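You operate a simulated robot arm through the tools that you are given. There is no shell and no other tool. Be economical: measure what you need, move in short steps, check, and stop when the job is done.

Carry out the task below with a simulated two-armed robot. There is one attempt and no reset: what you move stays moved.

JOB
Light the fixture's lamp and check its beam with the yellow probe.
Fine: volts as on its label before switching on; stand the probe in the beam, hold it, press until its ring lights, put it back. Set down upright: yellow probe.

Only the result counts: the job must be done as asked and must still hold three seconds after the hand-in. Knocking over, shifting, dropping, spilling or breaking anything else fails it.

ROBOT AND FRAMES
Two 6-joint arms with two-finger parallel grippers on one trunk, on a base that drives. Base frame: it is fixed to the floor where the robot stands at the start and does not move with it; the origin is under the middle of the robot, x ahead of it, y to its left, z up; the surface under the hand at the start is at about z = 86. Readings come in cm, rad, newtons and seconds.
The left shoulder is at the start at [6, 18.7, 119.7], the right one opposite. With the tool pointing down near the work surface each hand reaches from about 20 to 62 cm from the robot's upright axis, wherever it stands, measured 20 degrees to its own side. Places, roughly: blue aiming knob [70, 30, 90]; green switch [50, -10, 90]; lamp fixture [60, 30, 90]; probe button [50, 50, 100]; red aiming knob [50, 30, 90]; supply box [50, 0, 90]; top of the lamp table [80, 70, 90]; volt dial [50, 0, 90]. Payload 1.57 kg a hand.
The TCP of each hand is the grasp point between the finger pads, 3 cm short of the fingertips. In the tool frame z runs along the fingers and y along their closing line. Largest opening 11 cm; finger width 2.4, thickness 1.2; the body of the gripper, 4.8 by 11.2 cm, starts 7.8 cm behind the TCP.
Orientation is that of the tool frame in the base frame, as a unit quaternion [x, y, z, w]. With the fingers straight down and closing along the base's y, the tool's x points along the base's -x, its y along +y and its z along -z.

CONTROLS
- The arms move only by the tool arm_command. It takes "left_series", "right_series" or both (then of equal length, played together; a hand with none holds still); each is a list of rows, each an object (a shift or turn left out is 0, a gripper value left out holds the last) with "gripper": the finger opening in m, from 0 to 0.11; "delta_pos": the shift along the base's x, y, z in m, a list of three; "rotation": the turn, a rotation vector about the base's x, y, z in rad, a list of three. In form: [{"gripper": gripper, "delta_pos": [tx, ty, tz], "rotation": [ax, ay, az]}, ...]. A call has 1 to 20 rows; each row is the pose to reach, as a shift and turn from the pose commanded when the call began. Rows are played at 5 a second. More than 5 cm and 0.15 rad between two rows, or a gripper value outside its range, and nothing of the call is played. Where a pose cannot be reached the arm comes as near as it can. A force on the tool above 90 N (or 10 N above the force at the start of the call, whichever is more), or a blocked arm, ends the call early, and 0.2 s more pass. Each finger travels about 15.3 cm/s and halts on what it meets, pressing with about 30 N; the grip force reading is that of the motor and also rises with nothing between the fingers. The clock runs only during rows and for 0.2 s after the last one: add rows that repeat a pose to give the fingers time. The reply holds the time, the measured pose of the TCP, the force on the tool along the base axes, the opening and the grip force, in the units named above and with some noise, with the torque about the TCP (base axes, N m) and any sound that the robot's microphone picked up.
- Cameras (640 x 400 px; columns grow to the right, rows downward): "scene" is now at [1.63, 0.84, 173.99]; the picture's right is [0.12, -0.99, 0.00], its down [-0.76, -0.09, -0.65] and it looks along [0.64, 0.08, -0.76] (base axes); focal length 254 px, centre (320, 200). "left" rides on the left gripper at [7, -1.6, -14.1] in its tool frame; the picture's right is [0.23, 0.97, 0.00], its down [-0.86, 0.20, -0.48] and it looks along [-0.47, 0.11, 0.88] (tool axes); focal length 222 px, centre (320, 200). "right" rides on the right gripper at [7, 1.6, -14.1] in its tool frame; the picture's right is [-0.23, 0.97, 0.00], its down [-0.86, -0.20, -0.48] and it looks along [-0.47, -0.11, 0.88] (tool axes); focal length 222 px, centre (320, 200). There is no depth. A picture from a camera that has moved, and an enlarged one, comes with that camera's place and axes in the base frame and with its lens.
- snapshot(camera): a new picture of that camera. It takes no simulated time.
- lift_body(by): slides the trunk up (or, below 0, down) by that many cm; the arms and the scene camera ride with it, the base frame stays. It gives what a move gives, with no picture.
- base_move(legs): drives the robot by 1 to 6 legs, each [ahead, left, turn to the left] in cm, cm and rad, along the robot's own axes; the way and the turn of a leg run together, so that a leg with both is an arc; at most 150 cm and 3.142 rad a leg. The arms and the cameras ride along, it lands a little off, and it stops where it bumps. It gives what a move gives.
- turn_head(pan, tilt): turns the head with the scene camera to pan (to the left, within 1.501 rad either way) and tilt (down, from -0.506 to 1.204), counted from straight ahead of the robot. It gives what a move gives.
- enlarge(camera, box): a new picture of the part [left, top, right, bottom] of that camera's present view, enlarged. It takes no simulated time.
- job_done(): hands the job in; it is judged then, once.

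Work in short steps. Places have to be worked out from the pictures, the camera data and where the tool is seen: move nearer, look again, correct. Check each grasp and each placing, and mend what went wrong. You have 120 turns and 108 pictures in all, those below and enlarged ones among them. Open the grippers and draw the arms clear of the work before you hand the job in, unless the task says otherwise; then end with one line.

The tools are called after "Emit:" by a JSON object that holds its "name" and its "arguments". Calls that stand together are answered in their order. arm_command: Moves the arms, as the interface text tells. Its arguments: {"type":"object","properties":{"left_series":{"type":"array","items":{"type":"object","properties":{"gripper":{"type":"number"},"delta_pos":{"type":"array","items":{"type":"number"}},"rotation":{"type":"array","items":{"type":"number"}}}}},"right_series":{"type":"array","items":{"type":"object","properties":{"gripper":{"type":"number"},"delta_pos":{"type":"array","items":{"type":"number"}},"rotation":{"type":"array","items":{"type":"number"}}}}}},"required":[]} The other tools are called the same way: lift_body (by) slides the trunk up or down; base_move (legs) drives the base; turn_head (pan, tilt) turns the head that bears the scene camera; snapshot (camera) takes a picture; enlarge (camera, box) takes an enlarged picture of a part of a camera's view; job_done () hands the job in.

At the start:

```text
time_s: 0.0
left_eef_pos: [30.82, 31.63, 128.63]
left_tool_rot: [0.0, 1.0, 0.001, -0.001]
left_ft_force: [0.3, 0.2, 0.5]
left_ft_torque: [-0.02, 0.01, 0.04]
left_opening: 10.99
left_grasp_force: 0.1
right_eef_pos: [45.87, -3.78, 124.54]
right_tool_rot: [0.0, 1.0, -0.001, 0.0]
right_ft_force: [-0.4, -0.8, -0.6]
right_ft_torque: [-0.02, 0.03, 0.02]
right_opening: 11.03
right_grasp_force: 0.2
trunk travel left (down, up): [-82.5, 16.5]
robot x, y, heading: [-0.1, -0.02, -0.001]
head pan, tilt: [0.122, 0.866]
```

scene: 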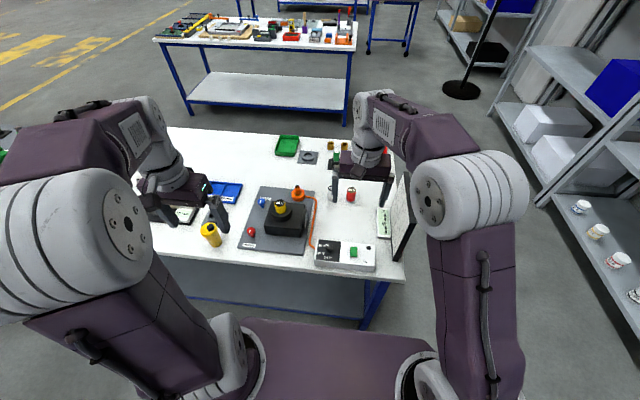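
right: 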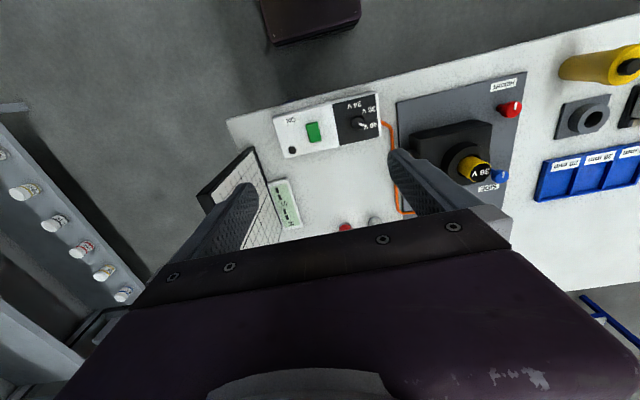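
left: 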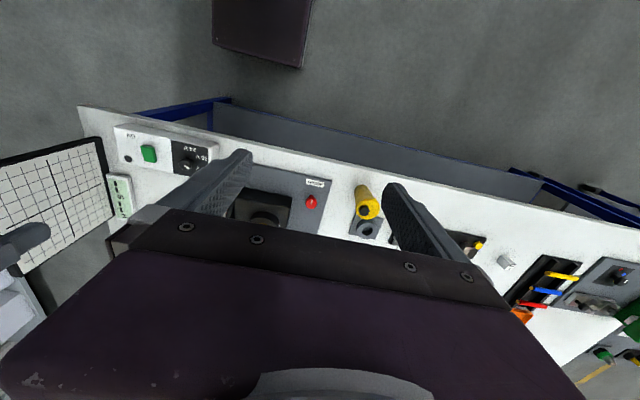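

The pictures show the supply box, fixture, and yellow probe in a stand. I'll enlarge the important parts to read labels.

Emit:
{"name": "enlarge", "arguments": {"camera": "scene", "box": [140, 120, 420, 295]}}

Emit:
{"name": "enlarge", "arguments": {"camera": "right", "box": [220, 60, 540, 260]}}

Emit:
{"name": "enlarge", "arguments": {"camera": "left", "box": [220, 130, 540, 330]}}

```text
2.29 times, centred on (280, 208) of scene
camera zoom: at [1.63, 0.84, 173.99], right [0.12, -0.99, 0.0], down [-0.76, -0.09, -0.65], along [0.64, 0.08, -0.76], focal length 581 px, centre (411, 183)
```

zoom: 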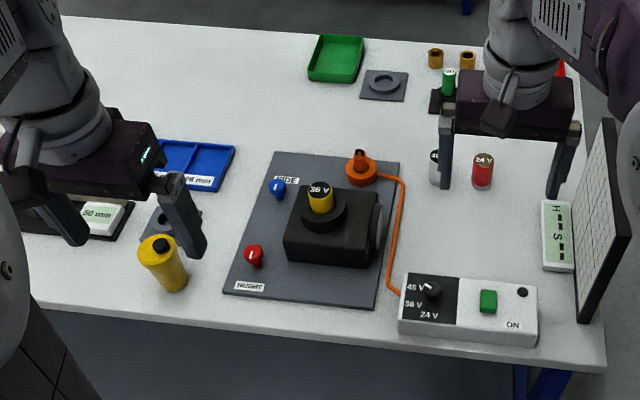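

```text
2.00 times, centred on (380, 160) of right
camera zoom: at [38.89, -2.1, 138.72], right [0.23, 0.97, 0.0], down [0.86, -0.2, 0.48], along [0.47, -0.11, -0.88], focal length 444 px, centre (200, 280)
```

zoom: 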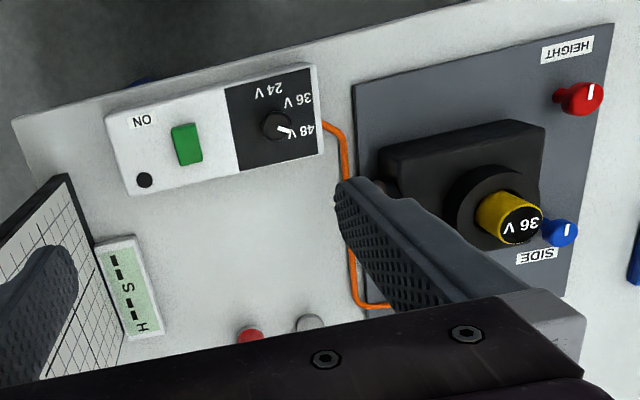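

```text
2.00 times, centred on (380, 230) of left
camera zoom: at [23.83, 29.95, 142.9], right [-0.23, 0.97, 0.0], down [0.86, 0.2, 0.48], along [0.47, 0.11, -0.88], focal length 444 px, centre (200, 140)
```

zoom: 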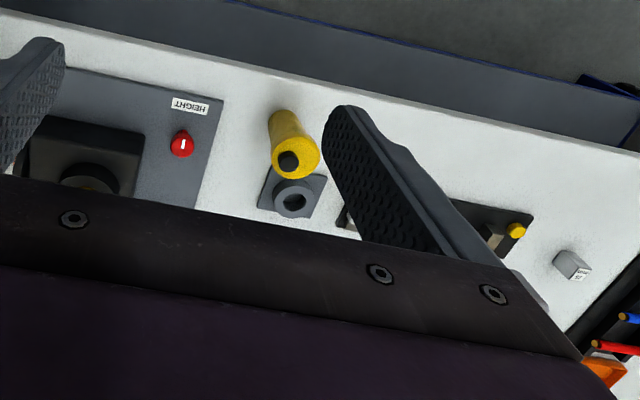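

The lamp label reads 36 V and the dial points to 48 V. I'll bring the right hand over the dial (est. [48.6, 3.4]) for a close look.

Emit:
{"name": "arm_command", "arguments": {"right_series": [{"delta_pos": [0.006, 0.014, -0.04]}, {"delta_pos": [0.012, 0.028, -0.08]}, {"delta_pos": [0.018, 0.042, -0.12]}, {"delta_pos": [0.024, 0.056, -0.16]}, {"delta_pos": [0.027, 0.072, -0.2]}, {"delta_pos": [0.027, 0.072, -0.2]}]}}

Emit:
{"name": "snapshot", "arguments": {"camera": "right"}}

Emit:
{"name": "snapshot", "arguments": {"camera": "scene"}}

```text
time_s: 1.4
left_eef_pos: [30.75, 31.62, 128.74]
left_tool_rot: [0.0, 1.0, 0.0, 0.0]
left_ft_force: [0.2, -0.1, 0.0]
left_ft_torque: [-0.01, -0.01, -0.01]
left_opening: 11.01
left_grasp_force: 0.0
right_eef_pos: [48.51, 3.55, 104.48]
right_tool_rot: [-0.001, 1.0, 0.0, 0.001]
right_ft_force: [0.8, 0.9, -0.5]
right_ft_torque: [-0.02, -0.02, -0.02]
right_opening: 11.0
right_grasp_force: 0.1
trunk travel left (down, up): [-82.5, 16.5]
robot x, y, heading: [-0.33, 0.27, 0.001]
head pan, tilt: [0.122, 0.866]
```

```text
101 pictures are left
camera right: at [41.42, 5.18, 118.67], right [0.23, 0.97, 0.0], down [0.85, -0.2, 0.48], along [0.47, -0.11, -0.88], focal length 222 px, centre (320, 200)
```

right: 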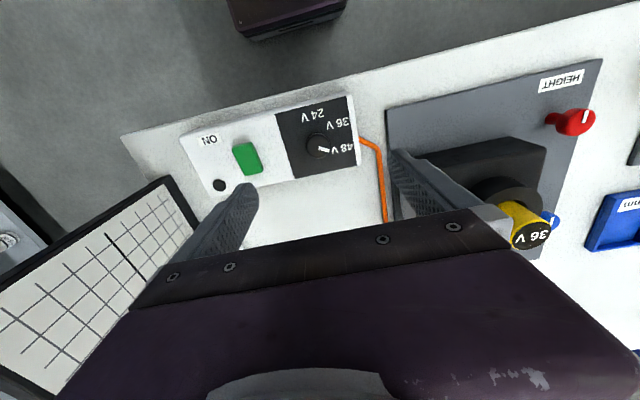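

```text
100 pictures are left
camera scene: at [1.57, 0.81, 174.0], right [0.12, -0.99, 0.0], down [-0.76, -0.09, -0.65], along [0.64, 0.08, -0.76], focal length 254 px, centre (320, 200)
```

scene: 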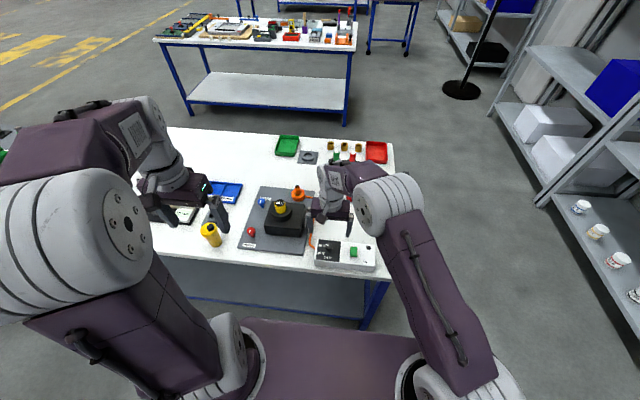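

The knob works out at about [48.7, 3.2]. Enlarge the dial for pointer and label angles and estimate knob height.

Emit:
{"name": "enlarge", "arguments": {"camera": "right", "box": [180, 90, 372, 210]}}

Emit:
{"name": "enlarge", "arguments": {"camera": "scene", "box": [300, 225, 396, 285]}}

```text
3.33 times, centred on (276, 150) of right
camera zoom: at [41.42, 5.18, 118.67], right [0.23, 0.97, 0.0], down [0.85, -0.2, 0.48], along [0.47, -0.11, -0.88], focal length 740 px, centre (467, 367)
```

zoom: 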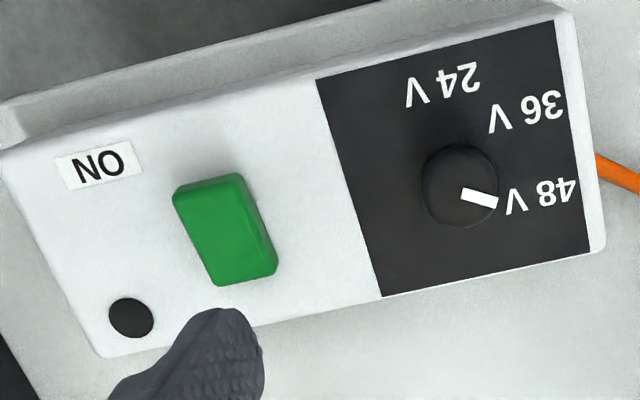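

```text
6.67 times, centred on (348, 255) of scene
camera zoom: at [1.57, 0.81, 174.0], right [0.12, -0.99, 0.0], down [-0.76, -0.09, -0.65], along [0.64, 0.08, -0.76], focal length 1695 px, centre (133, -167)
```

zoom: 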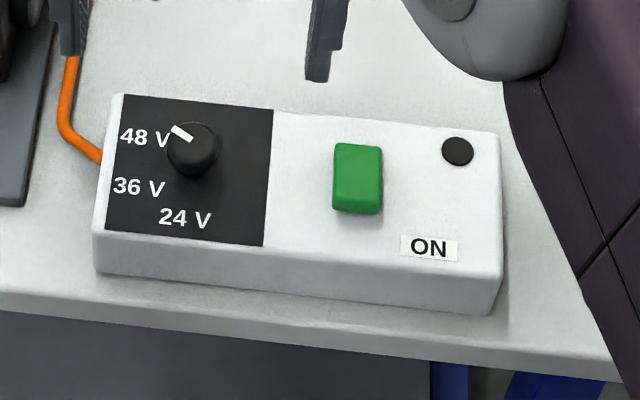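

Pointer is at about 59° in the base frame, with labels about 60° apart: a +60° turn (CCW) reaches 36 V. I'll pre-rotate −0.52 rad, narrow the fingers and descend to z≈96.

Emit:
{"name": "arm_command", "arguments": {"right_series": [{"gripper": 0.06, "delta_pos": [0, -0.001, -0.02], "rotation": [0, 0, -0.13]}, {"gripper": 0.06, "delta_pos": [0, -0.002, -0.04], "rotation": [0, 0, -0.26]}, {"gripper": 0.06, "delta_pos": [0, -0.003, -0.06], "rotation": [0, 0, -0.39]}, {"gripper": 0.06, "delta_pos": [0, -0.003, -0.085], "rotation": [0, 0, -0.52]}, {"gripper": 0.06, "delta_pos": [0, -0.003, -0.085], "rotation": [0, 0, -0.52]}]}}

Emit:
{"name": "snapshot", "arguments": {"camera": "right"}}

Emit:
{"name": "enlarge", "arguments": {"camera": "scene", "box": [290, 215, 386, 275]}}

```text
time_s: 2.6
left_eef_pos: [30.81, 31.65, 128.63]
left_tool_rot: [0.0, 1.0, 0.001, 0.0]
left_ft_force: [-0.3, -0.4, -0.4]
left_ft_torque: [0.01, 0.01, -0.01]
left_opening: 10.99
left_grasp_force: 0.0
right_eef_pos: [48.7, 2.98, 95.89]
right_tool_rot: [0.259, 0.966, 0.0, 0.0]
right_ft_force: [0.2, -0.8, 0.0]
right_ft_torque: [0.0, 0.0, 0.02]
right_opening: 5.98
right_grasp_force: 0.1
trunk travel left (down, up): [-82.5, 16.5]
robot x, y, heading: [0.19, 0.15, 0.001]
head pan, tilt: [0.122, 0.866]
```

```text
97 pictures are left
camera right: at [43.39, 7.89, 110.12], right [0.68, 0.73, 0.0], down [0.64, -0.6, 0.48], along [0.35, -0.33, -0.88], focal length 222 px, centre (320, 200)
```

right: 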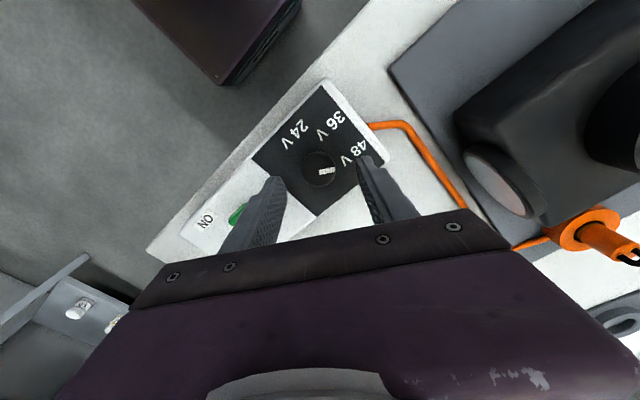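

```text
6.67 times, centred on (338, 245) of scene
camera zoom: at [1.6, 0.84, 174.0], right [0.12, -0.99, 0.0], down [-0.76, -0.09, -0.65], along [0.64, 0.08, -0.76], focal length 1695 px, centre (200, -100)
```

zoom: 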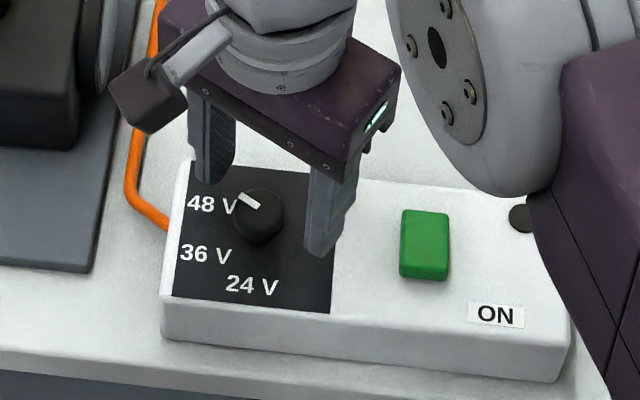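

The knob is centred under the TCP (≈[48.6, 3.1], top z≈91.7). Descend 3 cm and close gently.

Emit:
{"name": "arm_command", "arguments": {"right_series": [{"delta_pos": [0, 0.001, -0.015]}, {"delta_pos": [0, 0.001, -0.028]}, {"delta_pos": [0, 0.001, -0.028]}]}}

Emit:
{"name": "arm_command", "arguments": {"right_series": [{"gripper": 0.04}, {"gripper": 0.02}, {"gripper": 0.02}]}}

Emit:
{"name": "enlarge", "arguments": {"camera": "scene", "box": [290, 215, 386, 275]}}

```text
time_s: 3.4
left_eef_pos: [30.26, 31.5, 128.9]
left_tool_rot: [-0.001, 1.0, 0.001, 0.002]
left_ft_force: [-0.6, 0.7, 0.5]
left_ft_torque: [0.0, 0.05, -0.02]
left_opening: 11.02
left_grasp_force: 0.0
right_eef_pos: [48.5, 3.27, 94.02]
right_tool_rot: [0.256, 0.967, 0.005, 0.007]
right_ft_force: [8.3, -8.2, 70.9]
right_ft_torque: [-2.04, 1.74, 0.3]
right_opening: 6.18
right_grasp_force: 1.1
trunk travel left (down, up): [-82.5, 16.5]
robot x, y, heading: [-0.03, 0.06, 0.002]
head pan, tilt: [0.122, 0.866]
```

```text
time_s: 4.2
left_eef_pos: [30.14, 31.5, 128.74]
left_tool_rot: [0.001, 1.0, 0.001, 0.003]
left_ft_force: [0.5, 0.7, -0.9]
left_ft_torque: [-0.01, 0.0, 0.01]
left_opening: 11.0
left_grasp_force: 0.1
right_eef_pos: [48.6, 2.91, 94.04]
right_tool_rot: [0.256, 0.967, 0.0, 0.006]
right_ft_force: [-9.0, -14.5, 47.6]
right_ft_torque: [-1.06, 1.21, 0.34]
right_opening: 3.44
right_grasp_force: 8.7
trunk travel left (down, up): [-82.5, 16.5]
robot x, y, heading: [0.32, 0.19, -0.001]
head pan, tilt: [0.122, 0.866]
stopped in row 3 (right hand): the force on the tool passed its limit at 91 N (the readings are from after the stop); the commanded pose is now the measured one
```

```text
6.67 times, centred on (338, 245) of scene
camera zoom: at [0.84, 0.68, 173.92], right [0.12, -0.99, 0.0], down [-0.75, -0.09, -0.65], along [0.65, 0.08, -0.76], focal length 1695 px, centre (200, -100)
```

zoom: 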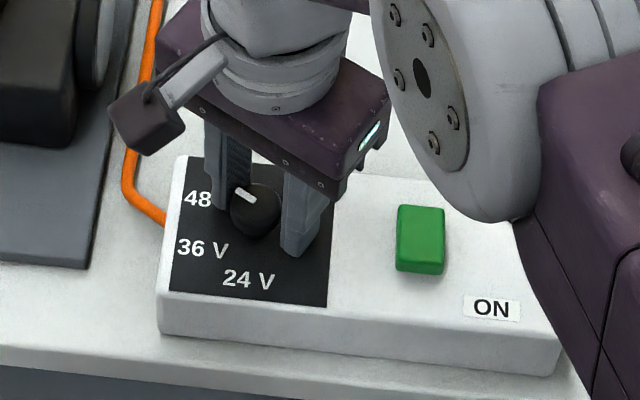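

Tips touched the box top (z≈91). Raise 0.6 cm to relieve, then close on the knob.

Emit:
{"name": "arm_command", "arguments": {"right_series": [{"gripper": 0.04, "delta_pos": [0, 0, 0.006]}, {"gripper": 0.04, "delta_pos": [0, 0, 0.006]}]}}

Emit:
{"name": "arm_command", "arguments": {"right_series": [{"gripper": 0.03}, {"gripper": 0.02}, {"gripper": 0.02}]}}

Emit:
{"name": "enlarge", "arguments": {"camera": "scene", "box": [290, 215, 386, 275]}}

```text
time_s: 4.8
left_eef_pos: [30.77, 31.54, 128.61]
left_tool_rot: [0.002, 1.0, 0.0, 0.0]
left_ft_force: [0.4, -1.1, -0.2]
left_ft_torque: [-0.01, -0.03, -0.01]
left_opening: 11.0
left_grasp_force: 0.1
right_eef_pos: [48.82, 3.07, 94.07]
right_tool_rot: [0.256, 0.967, 0.001, 0.003]
right_ft_force: [-0.1, 0.7, 0.2]
right_ft_torque: [0.03, -0.01, -0.01]
right_opening: 4.01
right_grasp_force: 0.1
trunk travel left (down, up): [-82.5, 16.5]
robot x, y, heading: [0.14, -0.3, -0.005]
head pan, tilt: [0.122, 0.866]
```

```text
time_s: 5.6
left_eef_pos: [30.8, 31.43, 128.7]
left_tool_rot: [0.0, 1.0, 0.0, 0.001]
left_ft_force: [0.4, 0.9, -0.1]
left_ft_torque: [0.04, 0.03, -0.01]
left_opening: 11.02
left_grasp_force: 0.0
right_eef_pos: [48.83, 3.0, 94.03]
right_tool_rot: [0.257, 0.966, -0.001, 0.003]
right_ft_force: [-2.7, -2.5, -6.1]
right_ft_torque: [-0.24, -0.3, 0.02]
right_opening: 2.76
right_grasp_force: 37.6
trunk travel left (down, up): [-82.5, 16.5]
robot x, y, heading: [0.37, -0.6, 0.001]
head pan, tilt: [0.122, 0.866]
```

```text
6.67 times, centred on (338, 245) of scene
camera zoom: at [1.65, 0.71, 173.98], right [0.12, -0.99, 0.0], down [-0.76, -0.09, -0.65], along [0.64, 0.08, -0.76], focal length 1695 px, centre (200, -100)
```

zoom: 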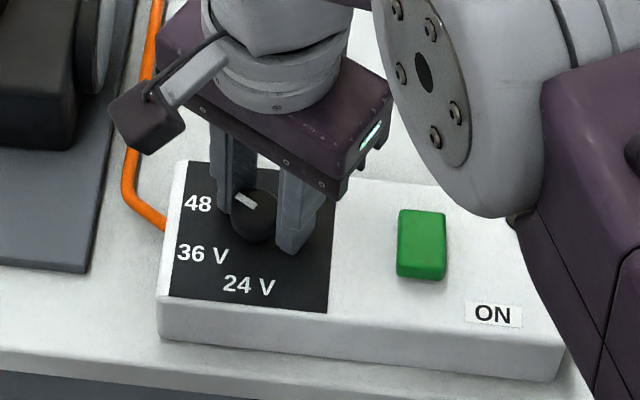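

The knob is gripped (2.76 cm). Turn +1.05 rad in 8 rows.

Emit:
{"name": "arm_command", "arguments": {"right_series": [{"rotation": [0, 0, 0.13]}, {"rotation": [0, 0, 0.26]}, {"rotation": [0, 0, 0.39]}, {"rotation": [0, 0, 0.52]}, {"rotation": [0, 0, 0.65]}, {"rotation": [0, 0, 0.78]}, {"rotation": [0, 0, 0.91]}, {"rotation": [0, 0, 1.05]}, {"rotation": [0, 0, 1.05]}]}}

Emit:
{"name": "enlarge", "arguments": {"camera": "scene", "box": [290, 215, 386, 275]}}

Emit:
{"name": "enlarge", "arguments": {"camera": "right", "box": [224, 110, 416, 230]}}

```text
time_s: 7.6
left_eef_pos: [30.75, 32.46, 128.5]
left_tool_rot: [0.0, 1.0, -0.005, 0.0]
left_ft_force: [0.3, 0.4, 0.3]
left_ft_torque: [0.02, -0.01, 0.01]
left_opening: 10.98
left_grasp_force: 0.1
right_eef_pos: [48.73, 3.89, 94.07]
right_tool_rot: [-0.263, 0.965, 0.0, 0.001]
right_ft_force: [-8.9, 38.5, -17.8]
right_ft_torque: [0.8, -0.78, -0.37]
right_opening: 2.74
right_grasp_force: 38.5
trunk travel left (down, up): [-82.5, 16.5]
robot x, y, heading: [0.11, -0.19, 0.001]
head pan, tilt: [0.122, 0.866]
```

```text
6.67 times, centred on (338, 245) of scene
camera zoom: at [1.64, 1.9, 173.98], right [0.12, -0.99, 0.01], down [-0.76, -0.1, -0.65], along [0.64, 0.07, -0.76], focal length 1695 px, centre (200, -100)
```

zoom: 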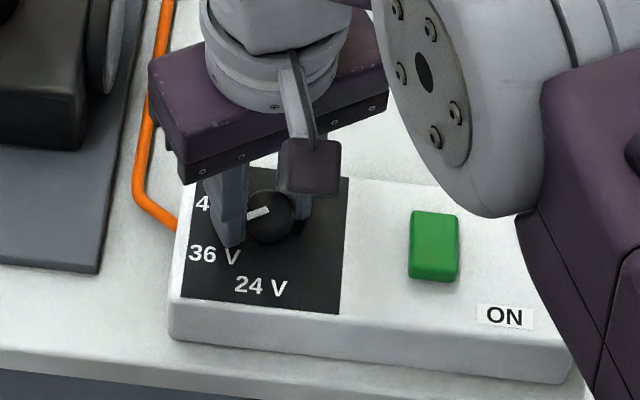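

```text
3.33 times, centred on (320, 170) of right
camera zoom: at [41.9, 1.73, 108.29], right [-0.3, 0.95, 0.0], down [0.84, 0.26, 0.48], along [0.46, 0.14, -0.88], focal length 740 px, centre (320, 300)
```

zoom: 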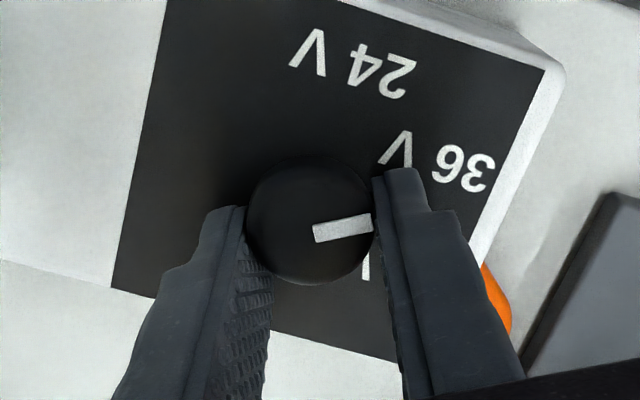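

Pointer reads about 120° toward 36 V, and the box has not moved relative to the fixture plate. I'll release, raise and check where the pointer rests.

Emit:
{"name": "arm_command", "arguments": {"right_series": [{"gripper": 0.045}, {"gripper": 0.06}, {"gripper": 0.06}]}}

Emit:
{"name": "arm_command", "arguments": {"right_series": [{"delta_pos": [0, 0, 0.03], "rotation": [0, 0, -0.13]}, {"delta_pos": [0, 0, 0.06], "rotation": [0, 0, -0.26]}, {"delta_pos": [0, 0, 0.08], "rotation": [0, 0, -0.39]}, {"delta_pos": [0, 0, 0.08], "rotation": [0, 0, -0.53]}, {"delta_pos": [0, 0, 0.08], "rotation": [0, 0, -0.53]}]}}

Emit:
{"name": "enlarge", "arguments": {"camera": "right", "box": [180, 80, 404, 220]}}

Emit:
{"name": "snapshot", "arguments": {"camera": "scene"}}

```text
time_s: 8.4
left_eef_pos: [30.69, 31.51, 128.7]
left_tool_rot: [0.001, 1.0, 0.0, 0.0]
left_ft_force: [-0.3, 0.1, -0.9]
left_ft_torque: [0.01, 0.01, -0.01]
left_opening: 10.98
left_grasp_force: 0.0
right_eef_pos: [48.86, 3.08, 94.2]
right_tool_rot: [-0.262, 0.965, 0.002, 0.002]
right_ft_force: [-0.8, 0.5, 0.1]
right_ft_torque: [0.0, 0.02, -0.02]
right_opening: 5.99
right_grasp_force: 0.1
trunk travel left (down, up): [-82.5, 16.5]
robot x, y, heading: [0.03, 0.04, 0.001]
head pan, tilt: [0.122, 0.866]
```

```text
time_s: 9.6
left_eef_pos: [30.79, 31.57, 128.57]
left_tool_rot: [0.001, 1.0, 0.0, 0.0]
left_ft_force: [-0.3, -1.1, -0.3]
left_ft_torque: [0.01, 0.02, 0.02]
left_opening: 11.02
left_grasp_force: 0.1
right_eef_pos: [48.87, 3.1, 102.07]
right_tool_rot: [0.002, 1.0, 0.0, 0.003]
right_ft_force: [0.1, -0.4, 0.3]
right_ft_torque: [0.03, -0.02, 0.03]
right_opening: 6.0
right_grasp_force: 0.0
trunk travel left (down, up): [-82.5, 16.5]
robot x, y, heading: [0.16, -0.17, -0.006]
head pan, tilt: [0.122, 0.866]
```

```text
2.86 times, centred on (292, 150) of right
camera zoom: at [41.78, 4.72, 116.25], right [0.23, 0.97, 0.0], down [0.85, -0.2, 0.48], along [0.47, -0.11, -0.88], focal length 635 px, centre (400, 343)
```

zoom: 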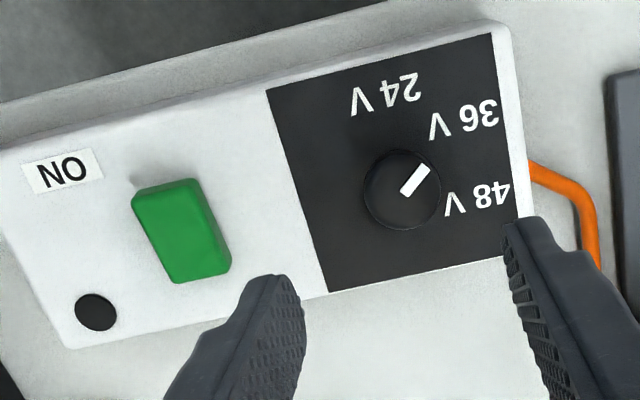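

```text
90 pictures are left
camera scene: at [1.62, 0.8, 174.0], right [0.12, -0.99, 0.0], down [-0.76, -0.09, -0.65], along [0.64, 0.08, -0.76], focal length 254 px, centre (320, 200)
```

scene: 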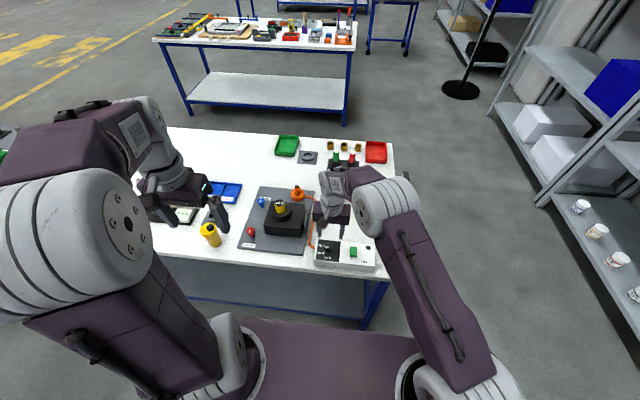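

Dial now points at 36 V. Next, look closely at the green switch to judge how it works.

Emit:
{"name": "enlarge", "arguments": {"camera": "right", "box": [180, 110, 276, 210]}}

Emit:
{"name": "enlarge", "arguments": {"camera": "scene", "box": [334, 238, 382, 268]}}

```text
4.00 times, centred on (228, 160) of right
camera zoom: at [41.78, 4.72, 116.25], right [0.23, 0.97, 0.0], down [0.85, -0.2, 0.48], along [0.47, -0.11, -0.88], focal length 888 px, centre (688, 360)
```

zoom: 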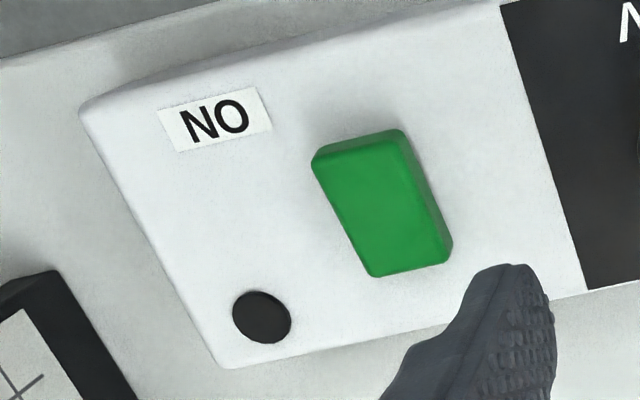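

```text
13.33 times, centred on (358, 253) of scene
camera zoom: at [1.62, 0.8, 174.0], right [0.12, -0.99, 0.0], down [-0.76, -0.09, -0.65], along [0.64, 0.08, -0.76], focal length 3390 px, centre (-187, -507)
```

zoom: 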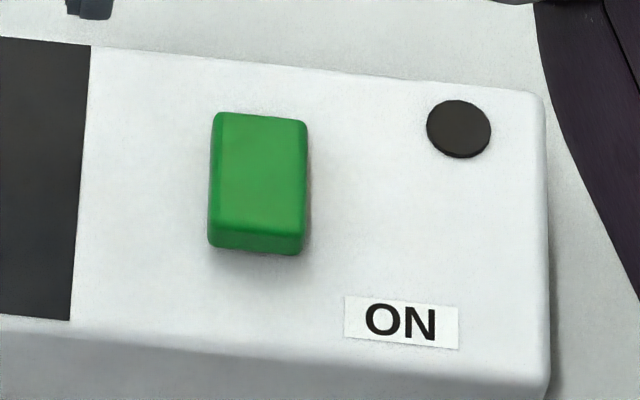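

It looks like a rocker with the ON (near) end raised, near end at about x=46.3, y=-5.3. I'll close the fingers and hover above the near half.

Emit:
{"name": "arm_command", "arguments": {"right_series": [{"gripper": 0.03, "delta_pos": [-0.01, -0.042, 0]}, {"gripper": 0.0, "delta_pos": [-0.018, -0.084, 0]}, {"gripper": 0.0, "delta_pos": [-0.018, -0.084, -0.035]}, {"gripper": 0.0, "delta_pos": [-0.018, -0.084, -0.035]}]}}

Emit:
{"name": "enlarge", "arguments": {"camera": "right", "box": [240, 100, 400, 200]}}

Emit:
{"name": "enlarge", "arguments": {"camera": "scene", "box": [320, 225, 400, 275]}}

```text
time_s: 10.6
left_eef_pos: [30.69, 31.57, 128.7]
left_tool_rot: [0.001, 1.0, -0.001, 0.0]
left_ft_force: [0.2, -0.2, -0.2]
left_ft_torque: [0.01, -0.01, -0.01]
left_opening: 10.99
left_grasp_force: 0.2
right_eef_pos: [47.0, -5.14, 98.63]
right_tool_rot: [-0.001, 1.0, 0.001, 0.004]
right_ft_force: [-0.2, 0.3, -1.2]
right_ft_torque: [-0.02, -0.03, -0.05]
right_opening: 0.0
right_grasp_force: 21.3
trunk travel left (down, up): [-82.5, 16.5]
robot x, y, heading: [0.38, -0.45, -0.0]
head pan, tilt: [0.122, 0.866]
```

```text
4.00 times, centred on (320, 150) of right
camera zoom: at [39.99, -3.59, 112.76], right [0.23, 0.97, 0.0], down [0.85, -0.2, 0.48], along [0.47, -0.11, -0.88], focal length 888 px, centre (320, 400)
```

zoom: 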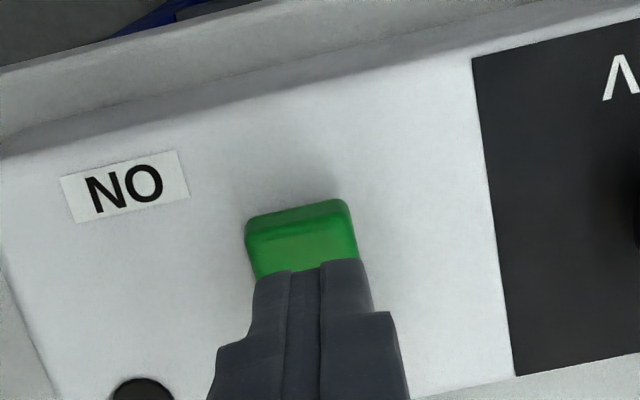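

```text
8.00 times, centred on (360, 250) of scene
camera zoom: at [1.61, 0.83, 174.0], right [0.12, -0.99, 0.0], down [-0.76, -0.09, -0.65], along [0.64, 0.08, -0.76], focal length 2034 px, centre (0, -200)
```

zoom: 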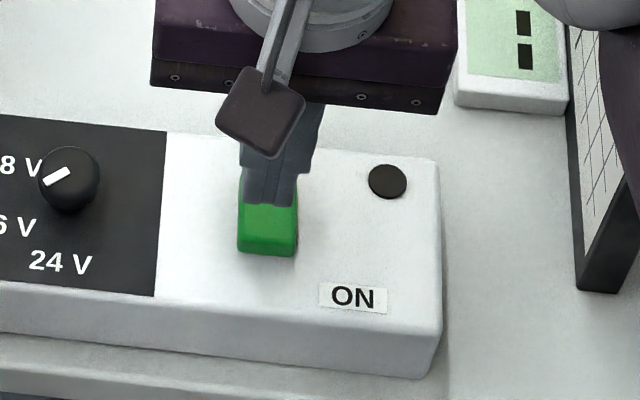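

Near edge is at x≈45.8; shift slightly nearer and descend gradually.

Emit:
{"name": "arm_command", "arguments": {"right_series": [{"delta_pos": [-0.003, -0.001, 0]}, {"delta_pos": [-0.003, -0.001, -0.015]}, {"delta_pos": [-0.003, -0.001, -0.025]}, {"delta_pos": [-0.003, -0.001, -0.032]}, {"delta_pos": [-0.003, -0.001, -0.036]}]}}

Emit:
{"name": "enlarge", "arguments": {"camera": "scene", "box": [320, 225, 400, 275]}}

Emit:
{"name": "snapshot", "arguments": {"camera": "right"}}

```text
time_s: 11.8
left_eef_pos: [30.44, 31.61, 128.78]
left_tool_rot: [0.002, 1.0, 0.0, 0.002]
left_ft_force: [0.4, 0.0, 0.9]
left_ft_torque: [0.0, -0.01, 0.04]
left_opening: 10.96
left_grasp_force: 0.0
right_eef_pos: [46.55, -5.41, 95.45]
right_tool_rot: [0.0, 1.0, 0.001, 0.005]
right_ft_force: [-3.0, -0.7, 18.5]
right_ft_torque: [-0.01, -0.13, 0.05]
right_opening: 0.0
right_grasp_force: 20.8
trunk travel left (down, up): [-82.5, 16.5]
robot x, y, heading: [-0.13, -0.28, 0.001]
head pan, tilt: [0.122, 0.866]
```

```text
8.00 times, centred on (360, 250) of scene
camera zoom: at [1.1, 0.81, 174.03], right [0.12, -0.99, 0.0], down [-0.75, -0.09, -0.65], along [0.65, 0.08, -0.76], focal length 2034 px, centre (0, -200)
```

zoom: 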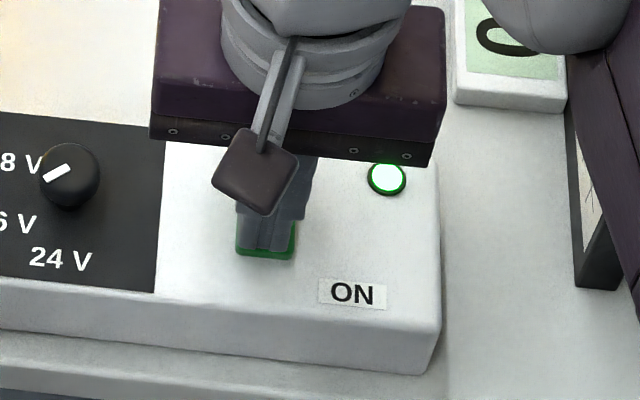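

```text
84 pictures are left
camera right: at [39.39, -3.78, 109.44], right [0.23, 0.97, 0.0], down [0.85, -0.2, 0.49], along [0.48, -0.11, -0.87], focal length 222 px, centre (320, 200)
```

right: 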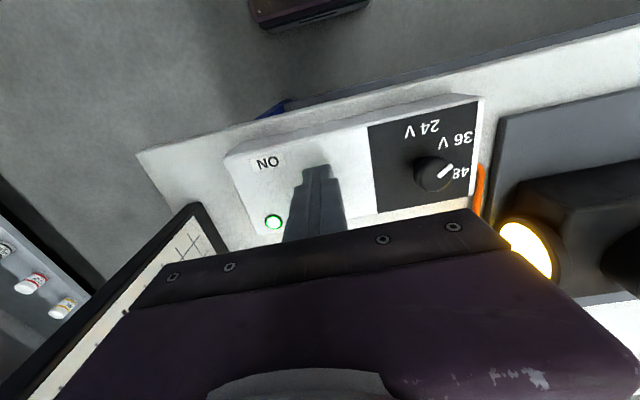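

Lamp is on. Raise the right hand straight up and move it well out of the way, then look at the beam and screen.

Emit:
{"name": "arm_command", "arguments": {"right_series": [{"delta_pos": [0, 0, 0.04]}, {"delta_pos": [0, 0, 0.09]}, {"delta_pos": [0, 0, 0.14]}, {"delta_pos": [0, 0, 0.19]}, {"delta_pos": [0, 0, 0.24]}, {"delta_pos": [-0.04, -0.03, 0.25]}, {"delta_pos": [-0.08, -0.06, 0.25]}, {"delta_pos": [-0.12, -0.09, 0.25]}, {"delta_pos": [-0.15, -0.13, 0.25]}, {"delta_pos": [-0.18, -0.17, 0.25]}]}}

Emit:
{"name": "snapshot", "arguments": {"camera": "scene"}}

Emit:
{"name": "enlarge", "arguments": {"camera": "scene", "box": [190, 150, 430, 300]}}

Emit:
{"name": "snapshot", "arguments": {"camera": "right"}}

```text
refused: row 6 steps farther than a row can; nothing moved
```

```text
83 pictures are left
camera scene: at [1.1, 0.81, 174.03], right [0.12, -0.99, 0.0], down [-0.75, -0.09, -0.65], along [0.65, 0.08, -0.76], focal length 254 px, centre (320, 200)
```

scene: 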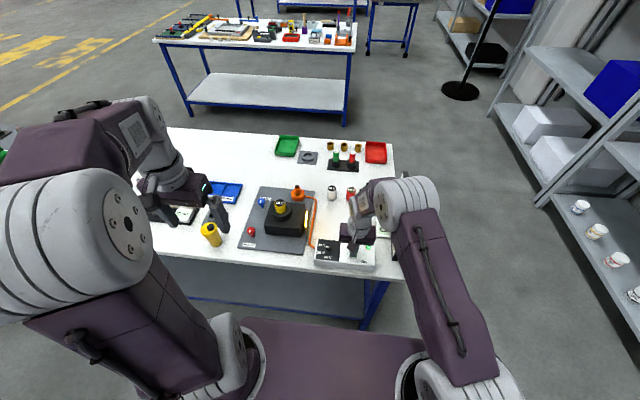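

```text
2.67 times, centred on (310, 225) of scene
camera zoom: at [1.1, 0.81, 174.03], right [0.12, -0.99, 0.0], down [-0.75, -0.09, -0.65], along [0.65, 0.08, -0.76], focal length 678 px, centre (347, 133)
```

zoom: 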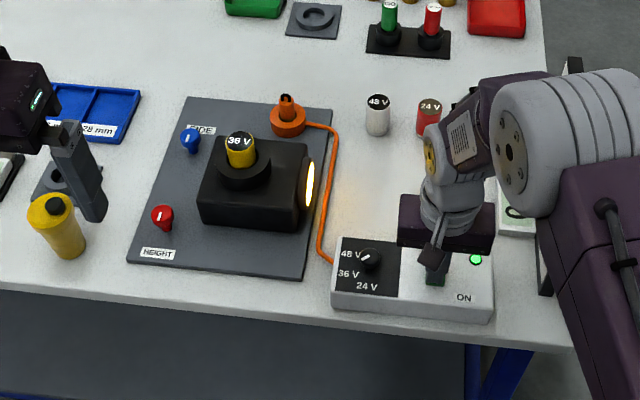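

```text
81 pictures are left
camera right: at [39.39, -3.78, 109.44], right [0.23, 0.97, 0.0], down [0.85, -0.2, 0.49], along [0.48, -0.11, -0.87], focal length 222 px, centre (320, 200)
```

right: 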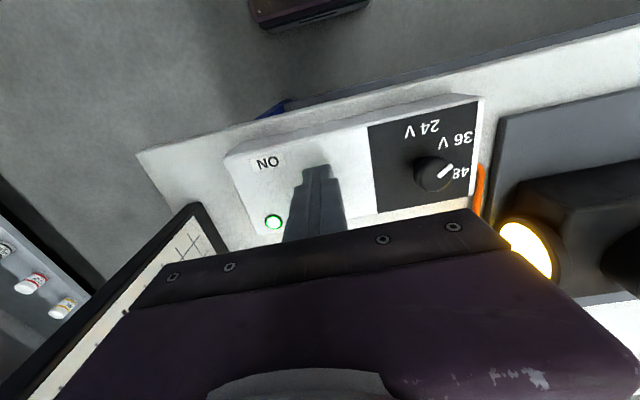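

Retry the retreat with smaller rows.

Emit:
{"name": "arm_command", "arguments": {"right_series": [{"delta_pos": [0, 0, 0.04]}, {"delta_pos": [0, 0, 0.08]}, {"delta_pos": [0, 0, 0.12]}, {"delta_pos": [0, 0, 0.16]}, {"delta_pos": [0, 0, 0.2]}, {"delta_pos": [0, 0, 0.24]}, {"delta_pos": [-0.03, -0.03, 0.25]}, {"delta_pos": [-0.06, -0.06, 0.25]}, {"delta_pos": [-0.09, -0.09, 0.25]}, {"delta_pos": [-0.12, -0.12, 0.25]}, {"delta_pos": [-0.15, -0.15, 0.25]}, {"delta_pos": [-0.15, -0.15, 0.25]}]}}

Emit:
{"name": "snapshot", "arguments": {"camera": "scene"}}

Emit:
{"name": "enlarge", "arguments": {"camera": "scene", "box": [190, 150, 430, 300]}}

```text
time_s: 14.4
left_eef_pos: [30.93, 31.6, 128.68]
left_tool_rot: [0.001, 1.0, 0.0, 0.0]
left_ft_force: [0.4, -0.6, 0.0]
left_ft_torque: [-0.04, -0.01, -0.02]
left_opening: 11.0
left_grasp_force: 0.0
right_eef_pos: [31.64, -20.46, 120.17]
right_tool_rot: [0.0, 1.0, 0.001, 0.002]
right_ft_force: [1.3, -0.2, 0.7]
right_ft_torque: [0.02, -0.02, 0.02]
right_opening: 0.02
right_grasp_force: 21.3
trunk travel left (down, up): [-82.5, 16.5]
robot x, y, heading: [0.33, 0.31, -0.0]
head pan, tilt: [0.122, 0.866]
```

```text
80 pictures are left
camera scene: at [1.7, 0.86, 173.99], right [0.12, -0.99, 0.0], down [-0.76, -0.09, -0.65], along [0.64, 0.08, -0.76], focal length 254 px, centre (320, 200)
```

scene: 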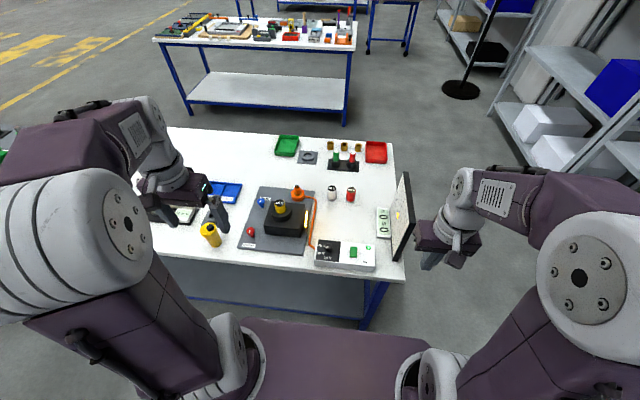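

```text
2.67 times, centred on (310, 225) of scene
camera zoom: at [1.7, 0.86, 173.99], right [0.12, -0.99, 0.0], down [-0.76, -0.09, -0.65], along [0.64, 0.08, -0.76], focal length 678 px, centre (347, 133)
```

zoom: 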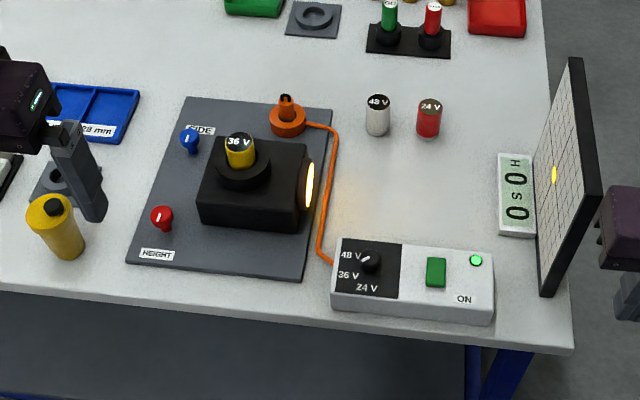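

The lamp glows and a spot shows on the screen. Enlarge the screen/readout and lens for locating the beam line.

Emit:
{"name": "enlarge", "arguments": {"camera": "scene", "box": [350, 160, 446, 270]}}

Emit:
{"name": "enlarge", "arguments": {"camera": "scene", "box": [230, 180, 326, 256]}}

Emit:
{"name": "enlarge", "arguments": {"camera": "scene", "box": [146, 180, 242, 256]}}

```text
3.64 times, centred on (398, 215) of scene
camera zoom: at [1.7, 0.86, 173.99], right [0.12, -0.99, 0.0], down [-0.76, -0.09, -0.65], along [0.64, 0.08, -0.76], focal length 924 px, centre (36, 146)
```

zoom: 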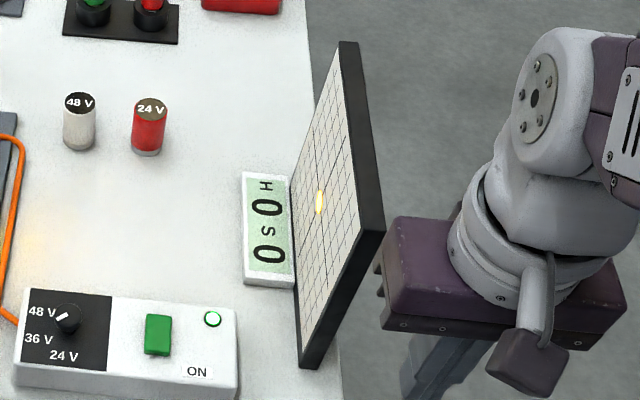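

```text
5.26 times, centred on (278, 218) of scene
camera zoom: at [1.7, 0.86, 173.99], right [0.12, -0.99, 0.0], down [-0.76, -0.09, -0.65], along [0.64, 0.08, -0.76], focal length 1338 px, centre (541, 105)
```

zoom: 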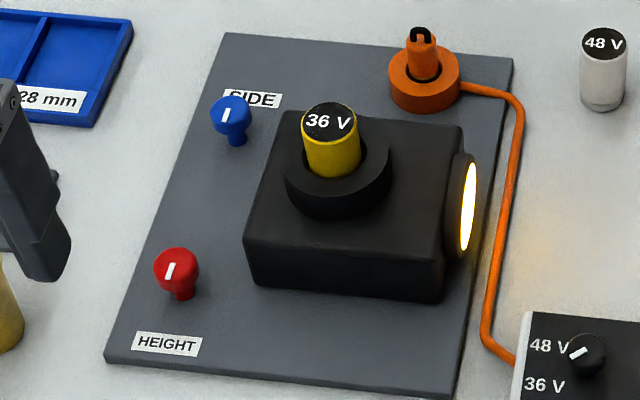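

```text
5.26 times, centred on (194, 218) of scene
camera zoom: at [1.7, 0.86, 173.99], right [0.12, -0.99, 0.0], down [-0.76, -0.09, -0.65], along [0.64, 0.08, -0.76], focal length 1338 px, centre (983, 105)
```

zoom: 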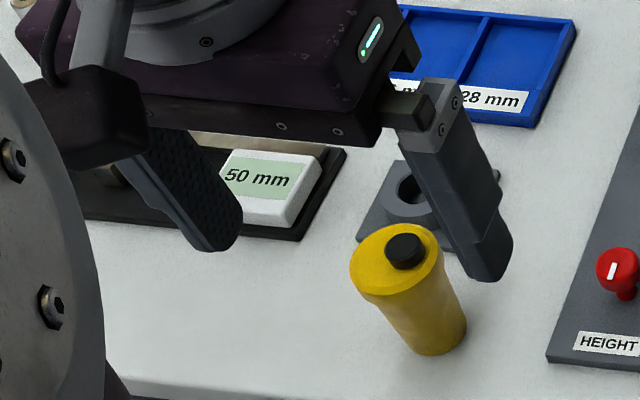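

Spot centred (H 0, S 0); beam is near x≈62. The probe stands at about [48.4, 47.8]. Reaching (62, ~0) with both arms needs the base to go ahead some; I'll tilt the head down to check the clearance to the table.

Emit:
{"name": "turn_head", "arguments": {"pan": 0.0, "tilt": 1.2}}

Emit:
{"name": "snapshot", "arguments": {"camera": "scene"}}

Emit:
{"name": "snapshot", "arguments": {"camera": "left"}}

Emit:
{"name": "snapshot", "arguments": {"camera": "right"}}

```text
time_s: 15.2
left_eef_pos: [30.75, 31.54, 128.71]
left_tool_rot: [0.001, 1.0, 0.0, 0.0]
left_ft_force: [-0.5, 0.3, 0.4]
left_ft_torque: [0.0, 0.02, -0.02]
left_opening: 11.01
left_grasp_force: 0.1
right_eef_pos: [31.56, -20.53, 120.21]
right_tool_rot: [0.0, 1.0, 0.001, 0.003]
right_ft_force: [0.0, -0.2, -0.4]
right_ft_torque: [-0.02, 0.0, 0.02]
right_opening: 0.01
right_grasp_force: 20.9
trunk travel left (down, up): [-82.5, 16.5]
robot x, y, heading: [0.08, -0.09, 0.002]
head pan, tilt: [0.0, 1.201]
```

```text
75 pictures are left
camera scene: at [-0.45, -0.13, 171.76], right [0.0, -1.0, 0.0], down [-0.93, 0.0, -0.36], along [0.36, 0.0, -0.93], focal length 254 px, centre (320, 200)
```

scene: 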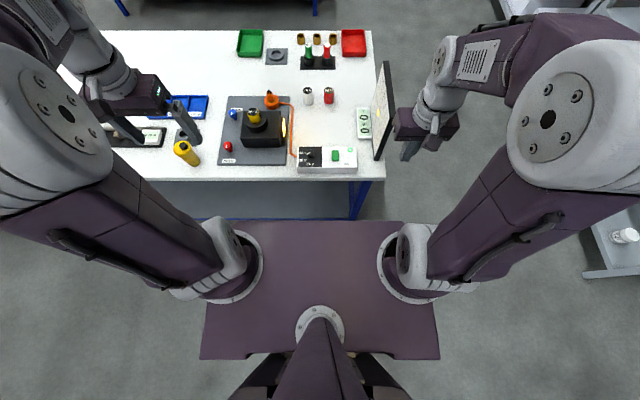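

```text
74 pictures are left
camera left: at [23.87, 29.88, 142.89], right [-0.23, 0.97, 0.0], down [0.86, 0.2, 0.48], along [0.47, 0.11, -0.88], focal length 222 px, centre (320, 200)
```

left: 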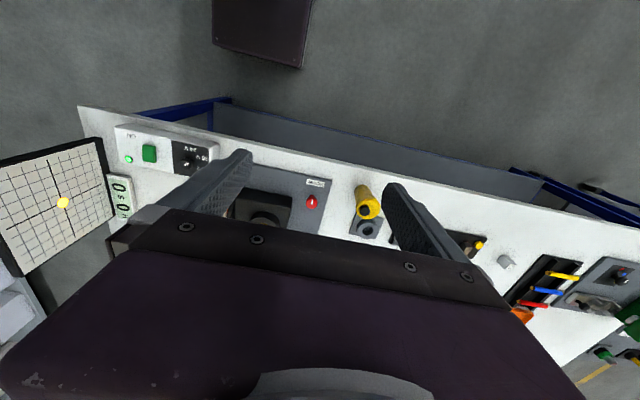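

```text
73 pictures are left
camera right: at [24.56, -18.9, 134.35], right [0.23, 0.97, 0.0], down [0.85, -0.2, 0.48], along [0.47, -0.11, -0.88], focal length 222 px, centre (320, 200)
```

right: 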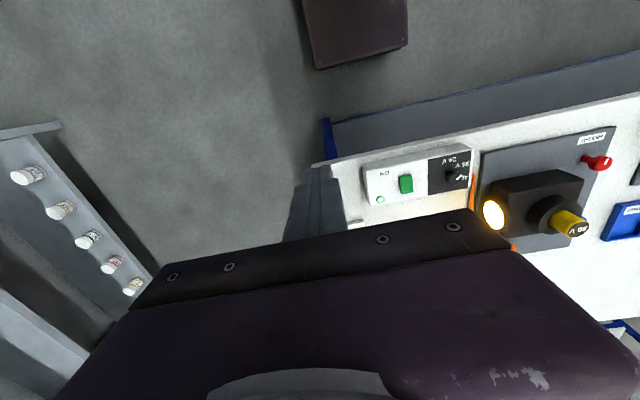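

The chest front is at x≈22 and the table edge at x≈43, so about 20 cm of room. Beam at y≈2 runs near x≈61, z≈93. Drive ahead 12 cm.

Emit:
{"name": "base_move", "arguments": {"legs": [[12, 0, 0]]}}

Emit:
{"name": "turn_head", "arguments": {"pan": 0.3, "tilt": 0.95}}

Emit:
{"name": "snapshot", "arguments": {"camera": "scene"}}

Emit:
{"name": "snapshot", "arguments": {"camera": "left"}}

```text
time_s: 16.5
left_eef_pos: [42.63, 31.61, 128.77]
left_tool_rot: [0.001, 1.0, 0.001, 0.001]
left_ft_force: [0.2, -0.9, -1.1]
left_ft_torque: [0.0, -0.01, 0.01]
left_opening: 10.98
left_grasp_force: 0.0
right_eef_pos: [43.34, -20.76, 120.16]
right_tool_rot: [0.0, 1.0, 0.001, 0.004]
right_ft_force: [-0.5, -0.6, -0.3]
right_ft_torque: [-0.03, 0.01, -0.01]
right_opening: 0.0
right_grasp_force: 21.2
trunk travel left (down, up): [-82.5, 16.5]
robot x, y, heading: [11.66, 0.04, 0.002]
head pan, tilt: [0.0, 1.201]
```

```text
time_s: 17.3
left_eef_pos: [42.95, 31.41, 128.67]
left_tool_rot: [0.001, 1.0, 0.0, 0.0]
left_ft_force: [1.1, -0.5, 0.4]
left_ft_torque: [0.0, 0.03, 0.0]
left_opening: 11.0
left_grasp_force: 0.1
right_eef_pos: [43.64, -20.66, 120.11]
right_tool_rot: [0.001, 1.0, 0.001, 0.002]
right_ft_force: [-0.5, 0.3, 0.5]
right_ft_torque: [0.04, 0.02, -0.02]
right_opening: 0.0
right_grasp_force: 21.4
trunk travel left (down, up): [-82.5, 16.5]
robot x, y, heading: [11.76, -0.11, 0.0]
head pan, tilt: [0.3, 0.949]
```

```text
72 pictures are left
camera scene: at [13.04, 1.97, 173.37], right [0.29, -0.96, 0.0], down [-0.78, -0.24, -0.58], along [0.56, 0.17, -0.81], focal length 254 px, centre (320, 200)
```

scene: 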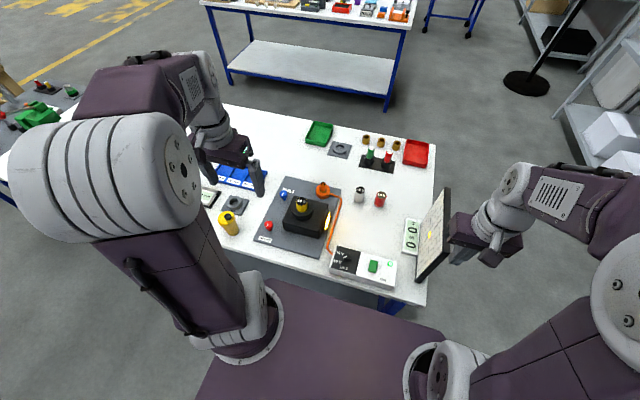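

```text
71 pictures are left
camera left: at [36.0, 29.81, 142.88], right [-0.22, 0.97, 0.0], down [0.86, 0.2, 0.48], along [0.47, 0.11, -0.88], focal length 222 px, centre (320, 200)
```

left: 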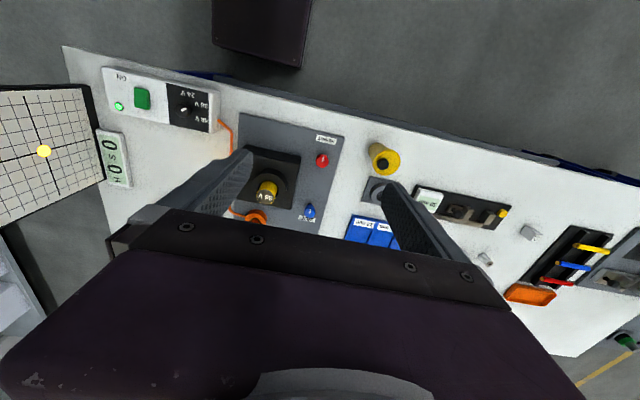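

Probe confirmed near [48.1, 46.8]. I'll tilt the left tool about 40° forward (so the button stays exposed to the right hand) and bring it behind and above the probe.

Emit:
{"name": "arm_command", "arguments": {"left_series": [{"delta_pos": [-0.008, 0.026, -0.033], "rotation": [0, -0.117, 0]}, {"delta_pos": [-0.016, 0.052, -0.066], "rotation": [0, -0.234, 0]}, {"delta_pos": [-0.024, 0.078, -0.1], "rotation": [0, -0.35, 0]}, {"delta_pos": [-0.032, 0.104, -0.133], "rotation": [0, -0.467, 0]}, {"delta_pos": [-0.04, 0.13, -0.166], "rotation": [0, -0.583, 0]}, {"delta_pos": [-0.049, 0.155, -0.2], "rotation": [0, -0.7, 0]}, {"delta_pos": [-0.049, 0.155, -0.2], "rotation": [0, -0.7, 0]}]}}

Emit:
{"name": "snapshot", "arguments": {"camera": "left"}}

Emit:
{"name": "enlarge", "arguments": {"camera": "scene", "box": [160, 160, 320, 260]}}

```text
time_s: 18.9
left_eef_pos: [38.02, 47.14, 108.81]
left_tool_rot: [0.001, 0.939, 0.001, 0.343]
left_ft_force: [0.1, -0.1, 0.2]
left_ft_torque: [-0.01, -0.03, -0.01]
left_opening: 10.99
left_grasp_force: 0.0
right_eef_pos: [43.51, -20.67, 120.25]
right_tool_rot: [0.0, 1.0, 0.002, 0.003]
right_ft_force: [-0.4, -0.4, 0.0]
right_ft_torque: [0.03, 0.04, 0.0]
right_opening: 0.0
right_grasp_force: 20.8
trunk travel left (down, up): [-82.5, 16.5]
robot x, y, heading: [12.11, 0.06, -0.005]
head pan, tilt: [0.3, 0.949]
```

```text
70 pictures are left
camera left: at [23.64, 45.28, 115.22], right [-0.17, 0.97, -0.14], down [0.34, 0.2, 0.92], along [0.92, 0.11, -0.37], focal length 222 px, centre (320, 200)
```

left: 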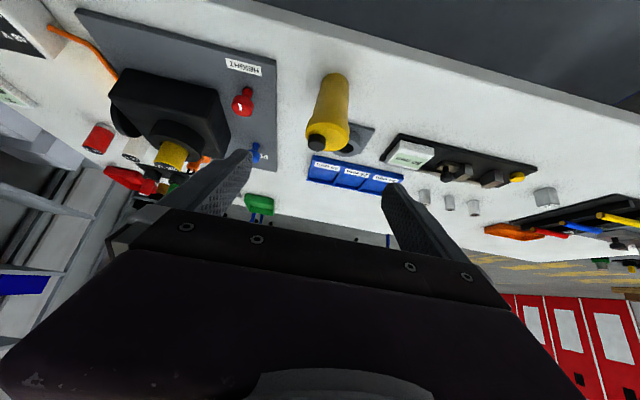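

```text
4.00 times, centred on (240, 210) of scene
camera zoom: at [12.86, 1.85, 173.37], right [0.29, -0.96, 0.0], down [-0.78, -0.24, -0.58], along [0.56, 0.17, -0.81], focal length 1017 px, centre (640, 160)
```

zoom: 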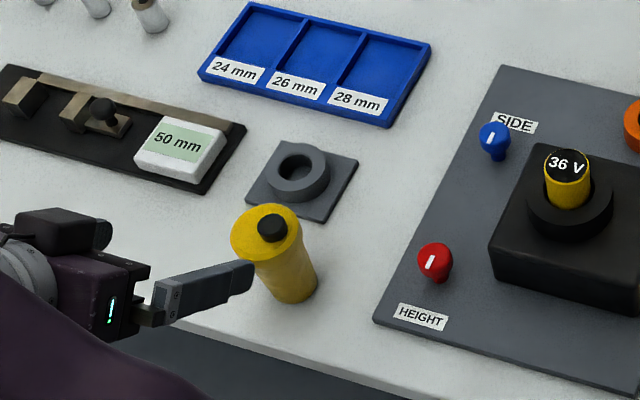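

Probe axis at ≈(48.1, 47.2), aligned with the hand in y. Enlarge to see its shape.

Emit:
{"name": "enlarge", "arguments": {"camera": "left", "box": [272, 50, 400, 170]}}

```text
3.33 times, centred on (336, 110) of left
camera zoom: at [23.64, 45.28, 115.22], right [-0.17, 0.97, -0.14], down [0.34, 0.2, 0.92], along [0.92, 0.11, -0.37], focal length 740 px, centre (267, 500)
```

zoom: 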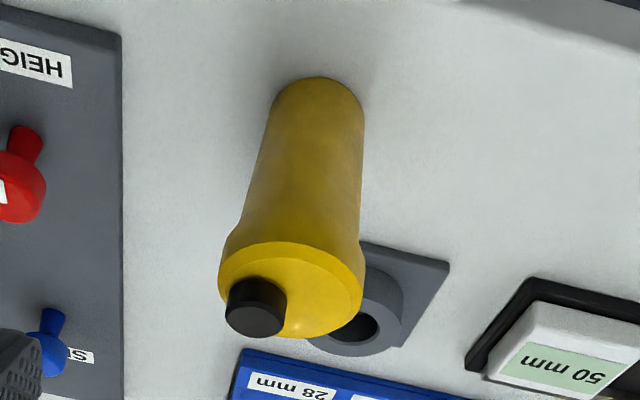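

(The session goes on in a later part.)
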